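You operate a simulated robot arm through the tools that you are given. There is no shell and no other tool. Be economical: measure what you need, move in short steps, check, and stop when the job is done.

Carry out the task below with a simulated robot arm. There is one attempt and no reset: what you move stays moved.

TASK
Take the clear glass from the green mat and put it on the card pack there.

The check looks at the end state, three seconds after you hand in, the way a careful person would. Anything else that was tipped, shoved, dropped, spilled or broken makes it a failure.

THE ROBOT
A 5-joint arm with a two-finger parallel gripper, fixed in place. Base frame: the origin is at the foot of the arm, x ahead of it, y to its left, z up; the work surface is at about z = 0. Readings come in mm, rad, newtons and seconds.
With the tool pointing down near the work surface it reaches from about 260 to 600 mm from the base axis. Its first joint turns from -1.152 to 1.152 rad. The tool tilts only in the upright plane through the base axis and itself; it spins freely about its own axis. Payload 1.57 kg.
The tool frame sits at the grasp point between the pads (the TCP): z along the fingers, y along the line on which they close. The tips reach 30 mm beyond it. The gripper opens to 80 mm. The fingers are 17 mm wide and 12 mm thick; the gripper's body (40 by 82 mm) begins 80 mm behind the TCP.
Orientation is that of the tool frame in the base frame, as a unit quaternion [w, x, y, z]. With the fingers straight down and closing along the base's y, the tool's x points along the base's -x, its y along +y and its z along -z.

THE INTERFACE
- The arm moves only by the tool drive_tool. Its argument "series" is a list of rows, each a list of 3 entries, a list of its own where there are three numbers: the shift along the base's x, y, z in mm, then the turn, a rotation vector about the base's x, y, z in rad, then the finger opening in mm, from 0 to 80. In form: [[[dx, dy, dz], [ax, ay, az], gripper], ...]. A call has 1 to 20 rows; each row shifts and turns the commanded pose from where the row before left it. Rows are played at 5 a second. More than 50 mm and 0.15 rad between two rows, or a gripper value outside its range, and nothing of the call is played. A pose out of reach is approached as far as the arm can. The call stops where the force on the tool passes 40 N (or 10 N more than at its start, if that is more) or the arm is blocked; 0.2 s more then pass. Each finger travels about 153 mm/s and halts on what it meets, pressing with about 21 N; the grip force reading is that of the motor and also rises with nothing between the fingers. The clock runs only during rows and for 0.2 s after the last one: add rows that do not move to give the fingers time. The reply holds the time, the measured pose of the TCP, the force on the tool along the base axes, the opening and the grip force, in the units named above and with some noise.
- Cameras (640 x 400 px; columns grow to the right, rows downward): "scene" is fixed at [38.8, 392.4, 525.8]; the picture's right is [-0.76, -0.65, 0.00], its down [-0.35, 0.41, -0.84] and it looks along [0.55, -0.64, -0.54] (base axes); focal length 363 px, centre (320, 200). "wrist" rides on the gripper at [72, -7, -122] in the tool frame; the picture's right is [0.09, 1.00, 0.00], its down [-0.84, 0.08, -0.54] and it looks along [-0.54, 0.05, 0.84] (tool axes); focal length 238 px, centre (320, 200). There is no depth. A picture from a camera that has moved, and an enlarged one, comes with that camera's place and axes in the base frame and with its lens.
- camera(camera): a new picture of that camera. The clock stands still meanwhile.
- inspect(camera, box): a new picture of the part [left, top, right, bottom] of that camera's present view, enlarged. The clock stands still meanwhile.
- job_done(): hands the job in; it is judged then, once.

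Work in short steps. Places have to be worked out from the pictures, the camera data and where the tool is seen: move nearer, look again, correct. Check each grasp and each placing, and mend what went wrong. You have 90 turns and 46 pictures in all, those below and enlarged ones among them. Open the gripper and draw the arm clear of the work before you hand the job in, unless the task says otherwise; then end with one line.

The tools are called after ">>>" by a JSON object that holds its "method" and its "body". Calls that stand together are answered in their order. drive_tool: Moves the arm, as the interface text tells. Its arguments: {"type":"object","properties":{"series":{"type":"array","items":{"type":"array"}}},"required":["series"]} The other tools are called the same way: camera (camera) takes a picture; inspect (camera, box) takes an enlarged picture of a part of a camera's view; job_done () hands the job in.

At the start:

```text
time_s: 0.0
tool_pos: [360.0, -144.8, 321.0]
tool_rot: [0.001, -0.001, 1.0, 0.0]
contact_force: [-0.1, -0.4, -0.3]
opening: 80.3
grip_force: 0.1
```

scene: 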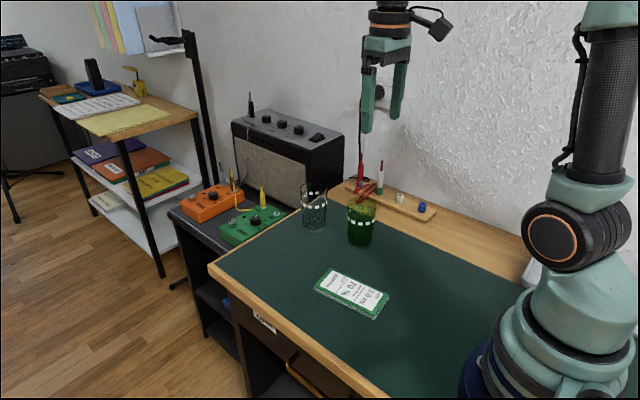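
wrist: 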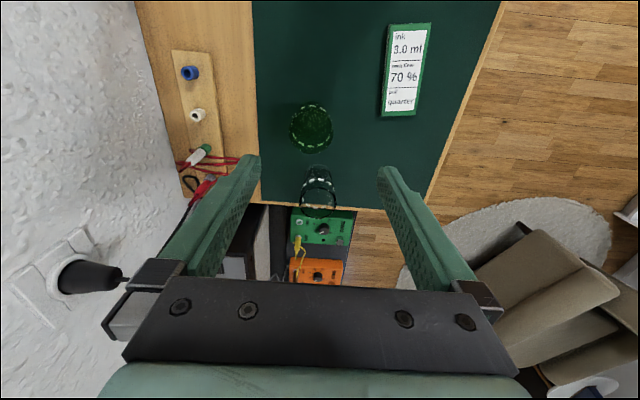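

I'll look closely at the glasses and the card pack to locate them.

>>> {"method": "inspect", "body": {"camera": "scene", "box": [270, 160, 430, 260]}}

>>> {"method": "inspect", "body": {"camera": "scene", "box": [280, 240, 440, 340]}}

>>> {"method": "inspect", "body": {"camera": "wrist", "box": [240, 80, 400, 240]}}

```text
4.00 times, centred on (350, 210) of scene
camera zoom: at [38.8, 392.4, 525.8], right [-0.76, -0.65, 0.0], down [-0.35, 0.41, -0.84], along [0.55, -0.64, -0.54], focal length 1452 px, centre (200, 160)
```

zoom: 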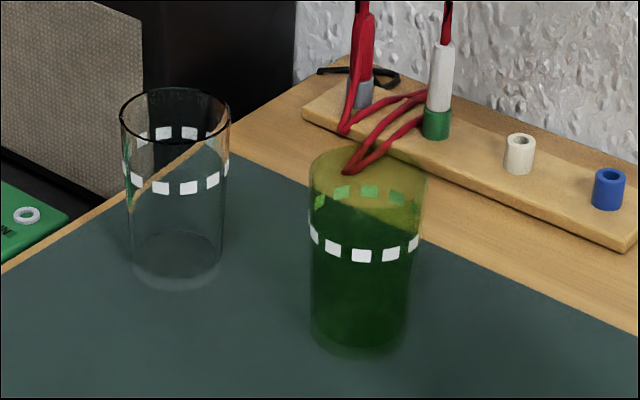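

```text
4.00 times, centred on (360, 290) of scene
camera zoom: at [38.8, 392.4, 525.8], right [-0.76, -0.65, 0.0], down [-0.35, 0.41, -0.84], along [0.55, -0.64, -0.54], focal length 1452 px, centre (160, -160)
```

zoom: 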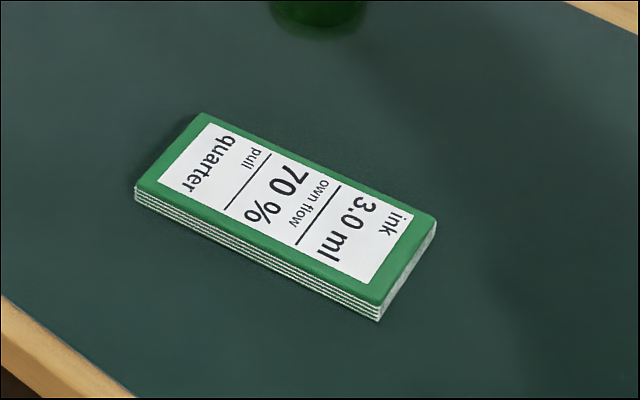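

```text
2.50 times, centred on (320, 160) of wrist
camera zoom: at [288.2, -151.2, 442.1], right [-0.09, 1.0, 0.0], down [0.84, 0.08, 0.54], along [0.54, 0.05, -0.84], focal length 596 px, centre (320, 300)
```

zoom: 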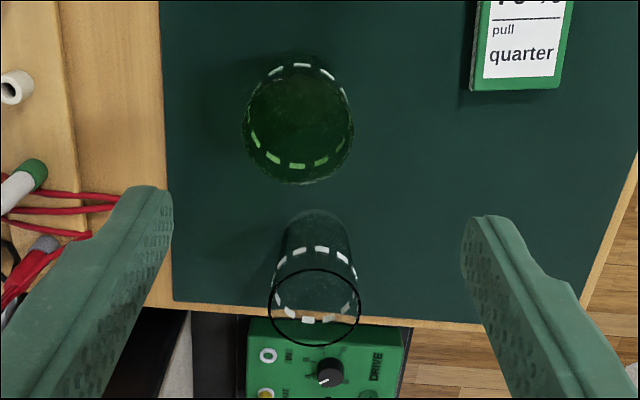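

The clear glass stands near (514, -134), is about 100 mm tall and 60 mm wide. The pack centre is near (313, -16). I'll move above the glass at a safe height and look.

>>> {"method": "drive_tool", "body": {"series": [[[38, 2.7, -18], [0, 0, 0], 80], [[38, 2.7, -18], [0, 0, 0], 80], [[39, 2.7, -18], [0, 0, 0], 80], [[39, 2.7, -18], [0, 0, 0], 80], [[0, 0, 0], [0, 0, 0], 80], [[0, 0, 0], [0, 0, 0], 80]]}}

>>> {"method": "camera", "body": {"camera": "wrist"}}

>>> {"method": "camera", "body": {"camera": "scene"}}

```text
time_s: 1.4
tool_pos: [515.8, -133.0, 247.9]
tool_rot: [0.0, 0.0, 1.0, 0.001]
contact_force: [-0.4, 0.3, -0.5]
opening: 80.0
grip_force: 0.1
```

```text
40 pictures are left
camera wrist: at [443.0, -139.2, 369.1], right [-0.09, 1.0, 0.0], down [0.84, 0.08, 0.54], along [0.54, 0.05, -0.84], focal length 238 px, centre (320, 200)
```

wrist: 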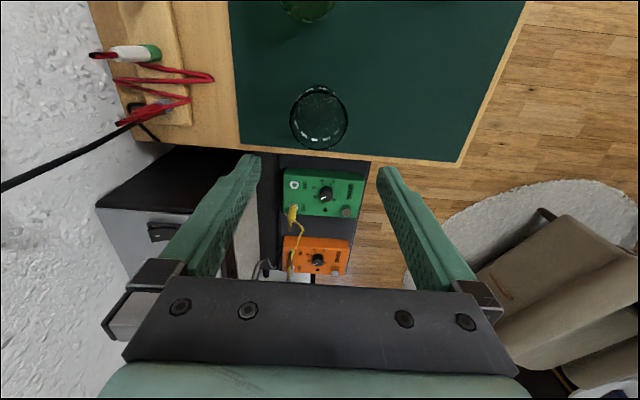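

```text
39 pictures are left
```

scene: 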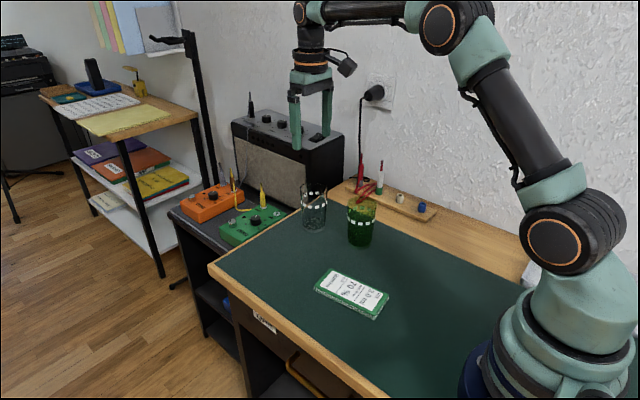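

>>> {"method": "inspect", "body": {"camera": "wrist", "box": [260, 60, 380, 180]}}

```text
3.33 times, centred on (320, 120) of wrist
camera zoom: at [443.0, -139.2, 369.1], right [-0.09, 1.0, 0.0], down [0.84, 0.08, 0.54], along [0.54, 0.05, -0.84], focal length 794 px, centre (320, 467)
```

zoom: 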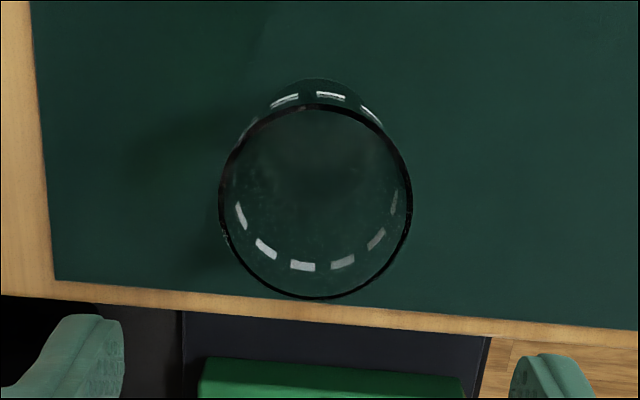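

The rim centre comes out at (511.5, -134.4), diameter about 64 mm. I'll lower to where the tips just clear the rim.

>>> {"method": "drive_tool", "body": {"series": [[[-4, -1.4, -38], [0, 0, 0], 80], [[0, 0, -38], [0, 0, 0], 80], [[0, 0, -32], [0, 0, 0], 80], [[0, 0, 0], [0, 0, 0], 80]]}}

>>> {"method": "camera", "body": {"camera": "wrist"}}

>>> {"method": "inspect", "body": {"camera": "scene", "box": [250, 120, 410, 260]}}

```text
time_s: 2.4
tool_pos: [509.1, -134.4, 140.2]
tool_rot: [0.0, 0.0, 1.0, 0.001]
contact_force: [-0.3, -0.1, 0.4]
opening: 79.7
grip_force: 0.1
```

```text
37 pictures are left
camera wrist: at [436.9, -140.2, 263.0], right [-0.09, 1.0, 0.0], down [0.84, 0.08, 0.54], along [0.54, 0.05, -0.84], focal length 238 px, centre (320, 200)
```

wrist: 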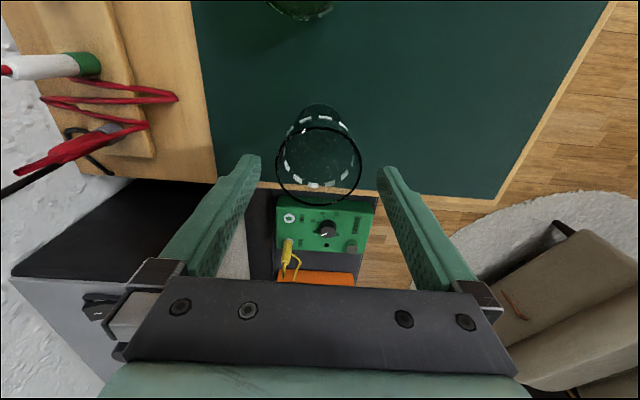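

```text
2.86 times, centred on (330, 190) of scene
camera zoom: at [38.8, 392.4, 525.8], right [-0.76, -0.65, 0.0], down [-0.35, 0.41, -0.84], along [0.55, -0.64, -0.54], focal length 1037 px, centre (291, 229)
```

zoom: 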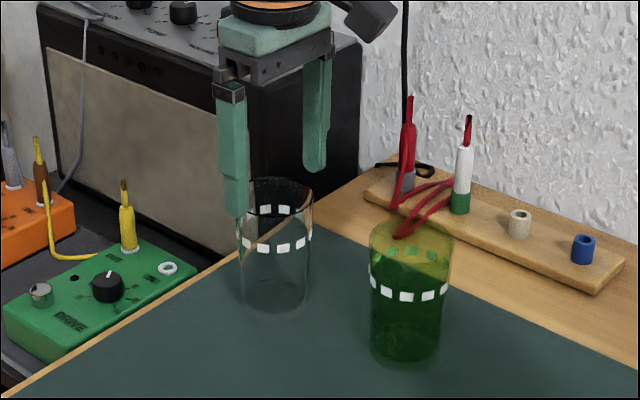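

Estimates agree (511, -134), and the fingers straddle the glass evenly. Lowering to TCP z≈52.

>>> {"method": "drive_tool", "body": {"series": [[[1, 0, -30], [0, 0, 0], 80], [[0, 0, -30], [0, 0, 0], 80], [[0, 0, -28], [0, 0, 0], 80], [[0, 0, 0], [0, 0, 0], 80], [[0, 0, 0], [0, 0, 0], 80]]}}

>>> {"method": "camera", "body": {"camera": "wrist"}}

>>> {"method": "inspect", "body": {"camera": "scene", "box": [250, 120, 410, 260]}}

```text
time_s: 3.6
tool_pos: [511.2, -136.4, 51.2]
tool_rot: [0.0, 0.0, 1.0, 0.0]
contact_force: [0.1, -0.1, 0.1]
opening: 80.0
grip_force: 0.1
```

```text
35 pictures are left
camera wrist: at [438.9, -141.7, 173.7], right [-0.09, 1.0, 0.0], down [0.84, 0.08, 0.54], along [0.54, 0.05, -0.84], focal length 238 px, centre (320, 200)
```

wrist: 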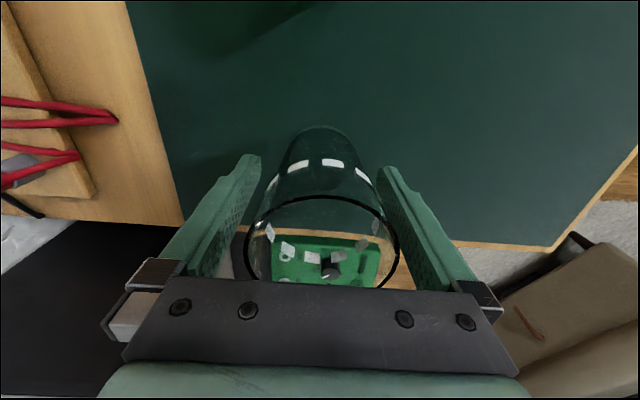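

```text
2.86 times, centred on (330, 190) of scene
camera zoom: at [38.8, 392.4, 525.8], right [-0.76, -0.65, 0.0], down [-0.35, 0.41, -0.84], along [0.55, -0.64, -0.54], focal length 1037 px, centre (291, 229)
```

zoom: 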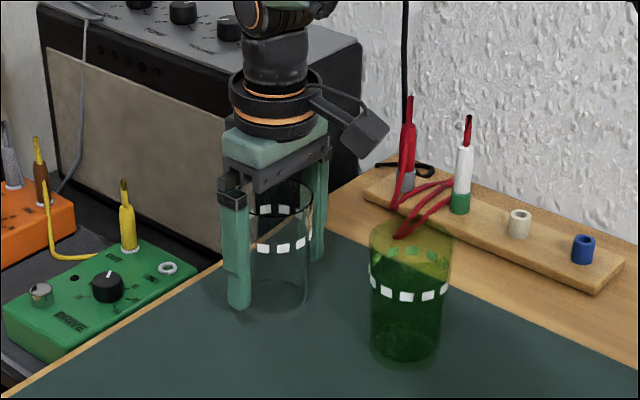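

Well placed; I'll nudge 1.5 mm in y, then close gently.

>>> {"method": "drive_tool", "body": {"series": [[[0, 1.5, 0], [0, 0, 0], 80], [[0, 0, 0], [0, 0, 0], 70], [[0, 0, 0], [0, 0, 0], 66], [[0, 0, 0], [0, 0, 0], 62], [[0, 0, 0], [0, 0, 0], 59], [[0, 0, 0], [0, 0, 0], 56], [[0, 0, 0], [0, 0, 0], 53], [[0, 0, 0], [0, 0, 0], 50], [[0, 0, 0], [0, 0, 0], 50]]}}

```text
time_s: 5.6
tool_pos: [510.4, -133.3, 52.3]
tool_rot: [-0.001, 0.0, 1.0, 0.0]
contact_force: [-0.9, -0.9, 1.0]
opening: 63.1
grip_force: 21.5
```

The fingers stopped at 63 mm with 21 N, so the glass is held. I'll lift slowly.

>>> {"method": "drive_tool", "body": {"series": [[[0, 0, 8], [0, 0, 0], 50], [[0, 0, 15], [0, 0, 0], 50], [[0, 0, 20], [0, 0, 0], 50], [[0, 0, 25], [0, 0, 0], 50], [[0, 0, 0], [0, 0, 0], 50]]}}

>>> {"method": "camera", "body": {"camera": "scene"}}

```text
time_s: 6.8
tool_pos: [510.2, -134.6, 120.8]
tool_rot: [0.0, 0.0, 1.0, 0.001]
contact_force: [-0.6, 0.1, -1.8]
opening: 63.2
grip_force: 20.7
```

```text
33 pictures are left
```

scene: 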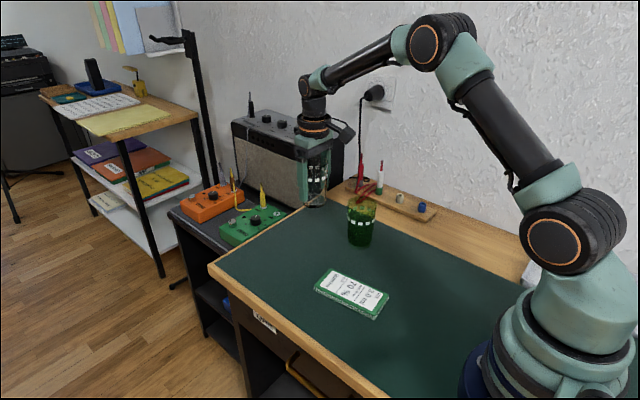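

The glass is lifted. I'll move it along +y clear of the green glass, then back in x over the pack.

>>> {"method": "drive_tool", "body": {"series": [[[0, 20, 5], [0, 0, 0], 50], [[0, 25, 0], [0, 0, 0], 50], [[0, 25, 0], [0, 0, 0], 50], [[0, 25, 0], [0, 0, 0], 50], [[0, 23, 0], [0, 0, 0], 50], [[-20, 0, 0], [0, 0, 0], 50], [[-25, 0, 0], [0, 0, 0], 50], [[-25, 0, 0], [0, 0, 0], 50], [[-25, 0, 0], [0, 0, 0], 50], [[-25, 0, 0], [0, 0, 0], 50], [[-25, 0, 0], [0, 0, 0], 50], [[-25, 0, 0], [0, 0, 0], 50], [[-15, 0, 0], [0, 0, 0], 50], [[-12, 0, 0], [0, 0, 0], 50], [[0, 0, 0], [0, 0, 0], 50], [[0, 0, 0], [0, 0, 0], 50]]}}

>>> {"method": "camera", "body": {"camera": "scene"}}

>>> {"method": "camera", "body": {"camera": "wrist"}}

```text
time_s: 10.2
tool_pos: [315.1, -14.6, 124.9]
tool_rot: [0.0, 0.0, 1.0, 0.0]
contact_force: [0.0, 0.0, -1.1]
opening: 63.3
grip_force: 20.9
```

```text
32 pictures are left
```

scene: 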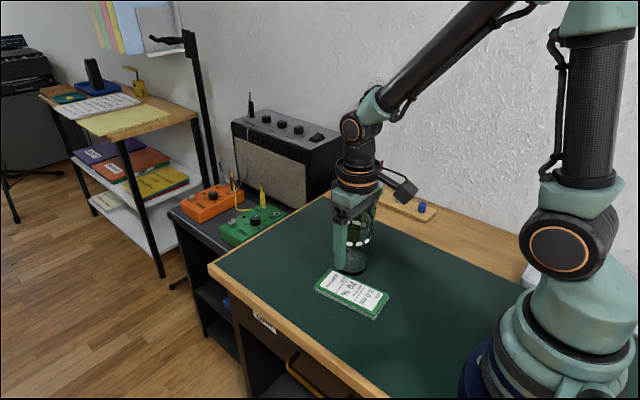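

```text
31 pictures are left
camera wrist: at [243.1, -22.2, 246.5], right [-0.09, 1.0, 0.0], down [0.84, 0.08, 0.54], along [0.54, 0.05, -0.84], focal length 238 px, centre (320, 200)
```

wrist: 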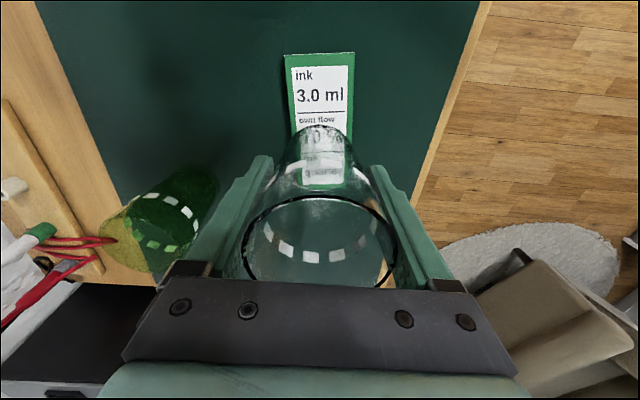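

The pack centre from this view is (313, -15.6), matching the earlier estimate. I'll make a small correction and lower until the glass is about 14 mm above the pack.

>>> {"method": "drive_tool", "body": {"series": [[[-2, -1, -15], [0, 0, 0], 50], [[0, 0, -20], [0, 0, 0], 50], [[0, 0, -13], [0, 0, 0], 50], [[0, 0, 0], [0, 0, 0], 50], [[0, 0, 0], [0, 0, 0], 50]]}}

>>> {"method": "inspect", "body": {"camera": "scene", "box": [280, 210, 440, 330]}}

>>> {"method": "camera", "body": {"camera": "wrist"}}

```text
time_s: 11.4
tool_pos: [312.2, -15.3, 78.2]
tool_rot: [0.0, 0.0, 1.0, 0.0]
contact_force: [-0.1, -0.3, -2.0]
opening: 63.2
grip_force: 20.9
```

```text
3.33 times, centred on (360, 270) of scene
camera zoom: at [38.8, 392.4, 525.8], right [-0.76, -0.65, 0.0], down [-0.35, 0.41, -0.84], along [0.55, -0.64, -0.54], focal length 1210 px, centre (187, -33)
```

zoom: 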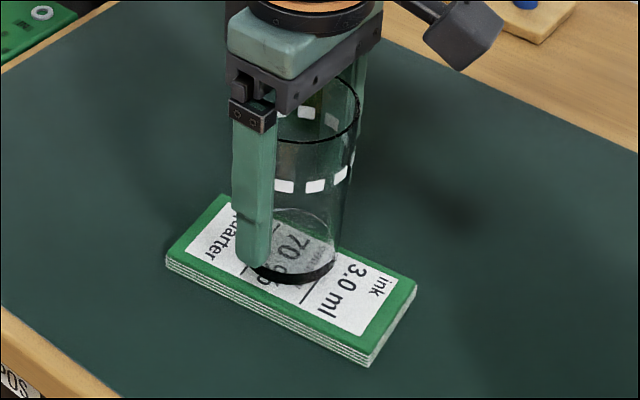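

```text
29 pictures are left
camera wrist: at [240.8, -21.8, 200.2], right [-0.09, 1.0, 0.0], down [0.84, 0.08, 0.54], along [0.54, 0.05, -0.84], focal length 238 px, centre (320, 200)
```

wrist: 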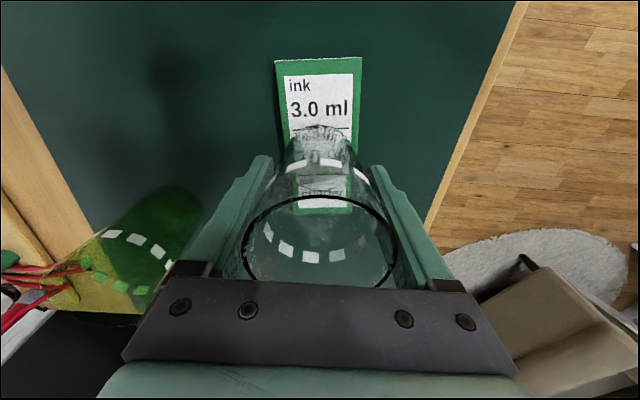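

Alignment is good. I'll lower in small steps and watch the z force.

>>> {"method": "drive_tool", "body": {"series": [[[0, 0, -4], [0, 0, 0], 50], [[0, 0, -4], [0, 0, 0], 50], [[0, 0, -3], [0, 0, 0], 50], [[0, 0, 0], [0, 0, 0], 50], [[0, 0, 0], [0, 0, 0], 50]]}}

```text
time_s: 12.6
tool_pos: [312.8, -17.5, 67.4]
tool_rot: [0.0, 0.001, 1.0, 0.0]
contact_force: [-2.0, -0.7, 10.2]
opening: 62.9
grip_force: 21.4
```

The force rose to 10 N, so the glass appears to have touched. I'll check visually.

>>> {"method": "inspect", "body": {"camera": "scene", "box": [310, 230, 410, 330]}}

>>> {"method": "drive_tool", "body": {"series": [[[0, 0, 0], [0, 0, 0], 50]]}}

```text
4.00 times, centred on (360, 280) of scene
camera zoom: at [38.8, 392.4, 525.8], right [-0.76, -0.65, 0.0], down [-0.35, 0.41, -0.84], along [0.55, -0.64, -0.54], focal length 1452 px, centre (160, -120)
```

zoom: 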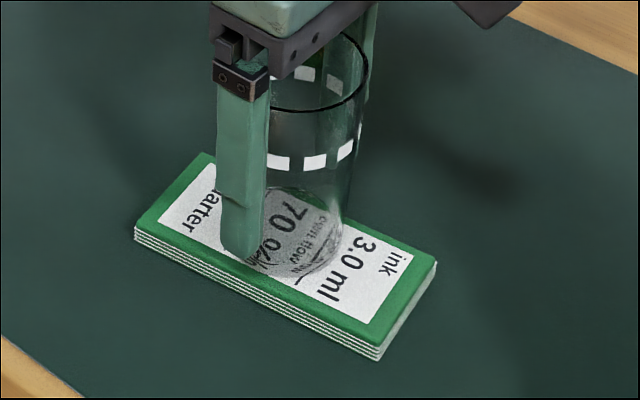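

```text
time_s: 13.0
tool_pos: [312.4, -15.9, 67.0]
tool_rot: [0.0, 0.0, 1.0, -0.001]
contact_force: [-1.4, -0.1, 10.0]
opening: 62.7
grip_force: 20.8
```

The glass sits on the pack, well inside its edges, with a steady 10 N. I'll relieve slightly and open slowly.

>>> {"method": "drive_tool", "body": {"series": [[[0, 0, 0.6], [0, 0, 0], 50], [[0, 0, 0], [0, 0, 0], 62], [[0, 0, 0], [0, 0, 0], 65], [[0, 0, 0], [0, 0, 0], 69], [[0, 0, 0], [0, 0, 0], 74], [[0, 0, 0], [0, 0, 0], 80], [[0, 0, 0], [0, 0, 0], 80]]}}

>>> {"method": "camera", "body": {"camera": "wrist"}}

>>> {"method": "inspect", "body": {"camera": "scene", "box": [300, 200, 420, 320]}}

```text
time_s: 14.6
tool_pos: [313.7, -16.2, 66.7]
tool_rot: [0.0, 0.0, 1.0, 0.0]
contact_force: [0.1, -0.4, -0.4]
opening: 80.2
grip_force: 0.0
```

```text
27 pictures are left
camera wrist: at [240.4, -23.1, 189.1], right [-0.09, 1.0, 0.0], down [0.84, 0.08, 0.54], along [0.54, 0.05, -0.84], focal length 238 px, centre (320, 200)
```

wrist: 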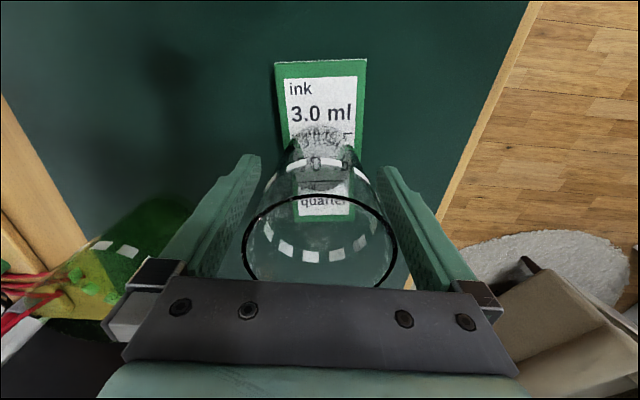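

```text
3.33 times, centred on (360, 260) of scene
camera zoom: at [38.8, 392.4, 525.8], right [-0.76, -0.65, 0.0], down [-0.35, 0.41, -0.84], along [0.55, -0.64, -0.54], focal length 1210 px, centre (187, 0)
```

zoom: 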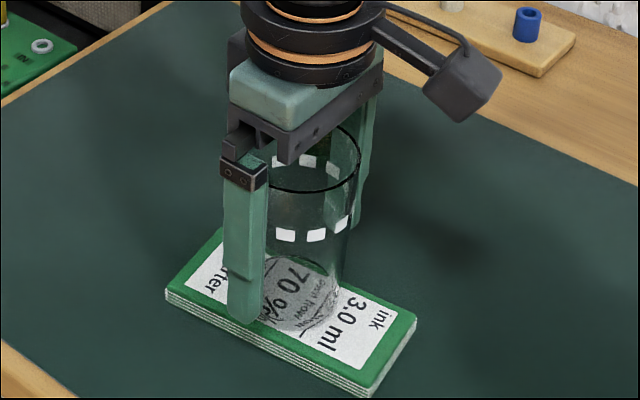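

The glass stands free with clearance on both sides. I'll raise the gripper straight up.

>>> {"method": "drive_tool", "body": {"series": [[[0, 0, 15], [0, 0, 0], 80], [[0, 0, 25], [0, 0, 0], 80], [[0, 0, 30], [0, 0, 0], 80], [[0, 0, 40], [0, 0, 0], 80], [[0, 0, 40], [0, 0, 0], 80], [[0, 0, 40], [0, 0, 0], 80], [[0, -40, 20], [0, 0, 0], 80], [[0, -40, 0], [0, 0, 0], 80], [[0, 0, 0], [0, 0, 0], 80], [[0, 0, 0], [0, 0, 0], 80]]}}

>>> {"method": "camera", "body": {"camera": "scene"}}

>>> {"method": "inspect", "body": {"camera": "scene", "box": [300, 200, 420, 320]}}

```text
time_s: 16.8
tool_pos: [314.4, -97.7, 277.6]
tool_rot: [-0.001, 0.001, 1.0, 0.0]
contact_force: [-0.9, 0.1, -0.4]
opening: 79.9
grip_force: 0.0
```

```text
25 pictures are left
```

scene: 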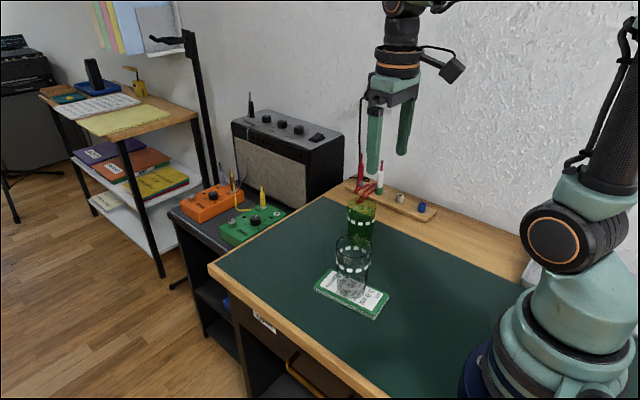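

```text
3.33 times, centred on (360, 260) of scene
camera zoom: at [38.8, 392.4, 525.8], right [-0.76, -0.65, 0.0], down [-0.35, 0.41, -0.84], along [0.55, -0.64, -0.54], focal length 1210 px, centre (187, 0)
```

zoom: 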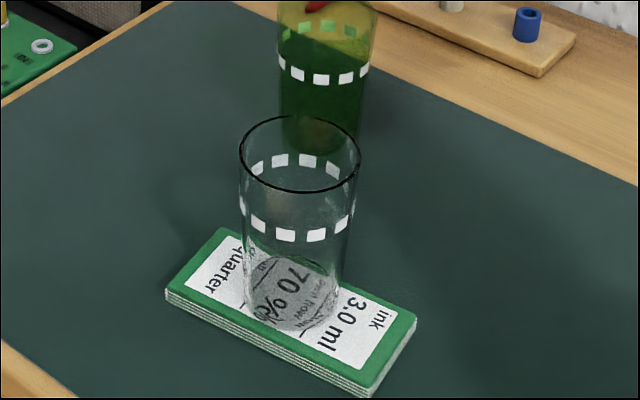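

The glass stands upright in the middle of the pack, nothing else has moved and the arm is clear, so I'm handing in.

>>> {"method": "job_done", "body": {}}

```text
The job is handed in.
```

The clear glass is standing upright in the middle of the card pack, nothing else was disturbed, and the gripper is open with the arm clear.
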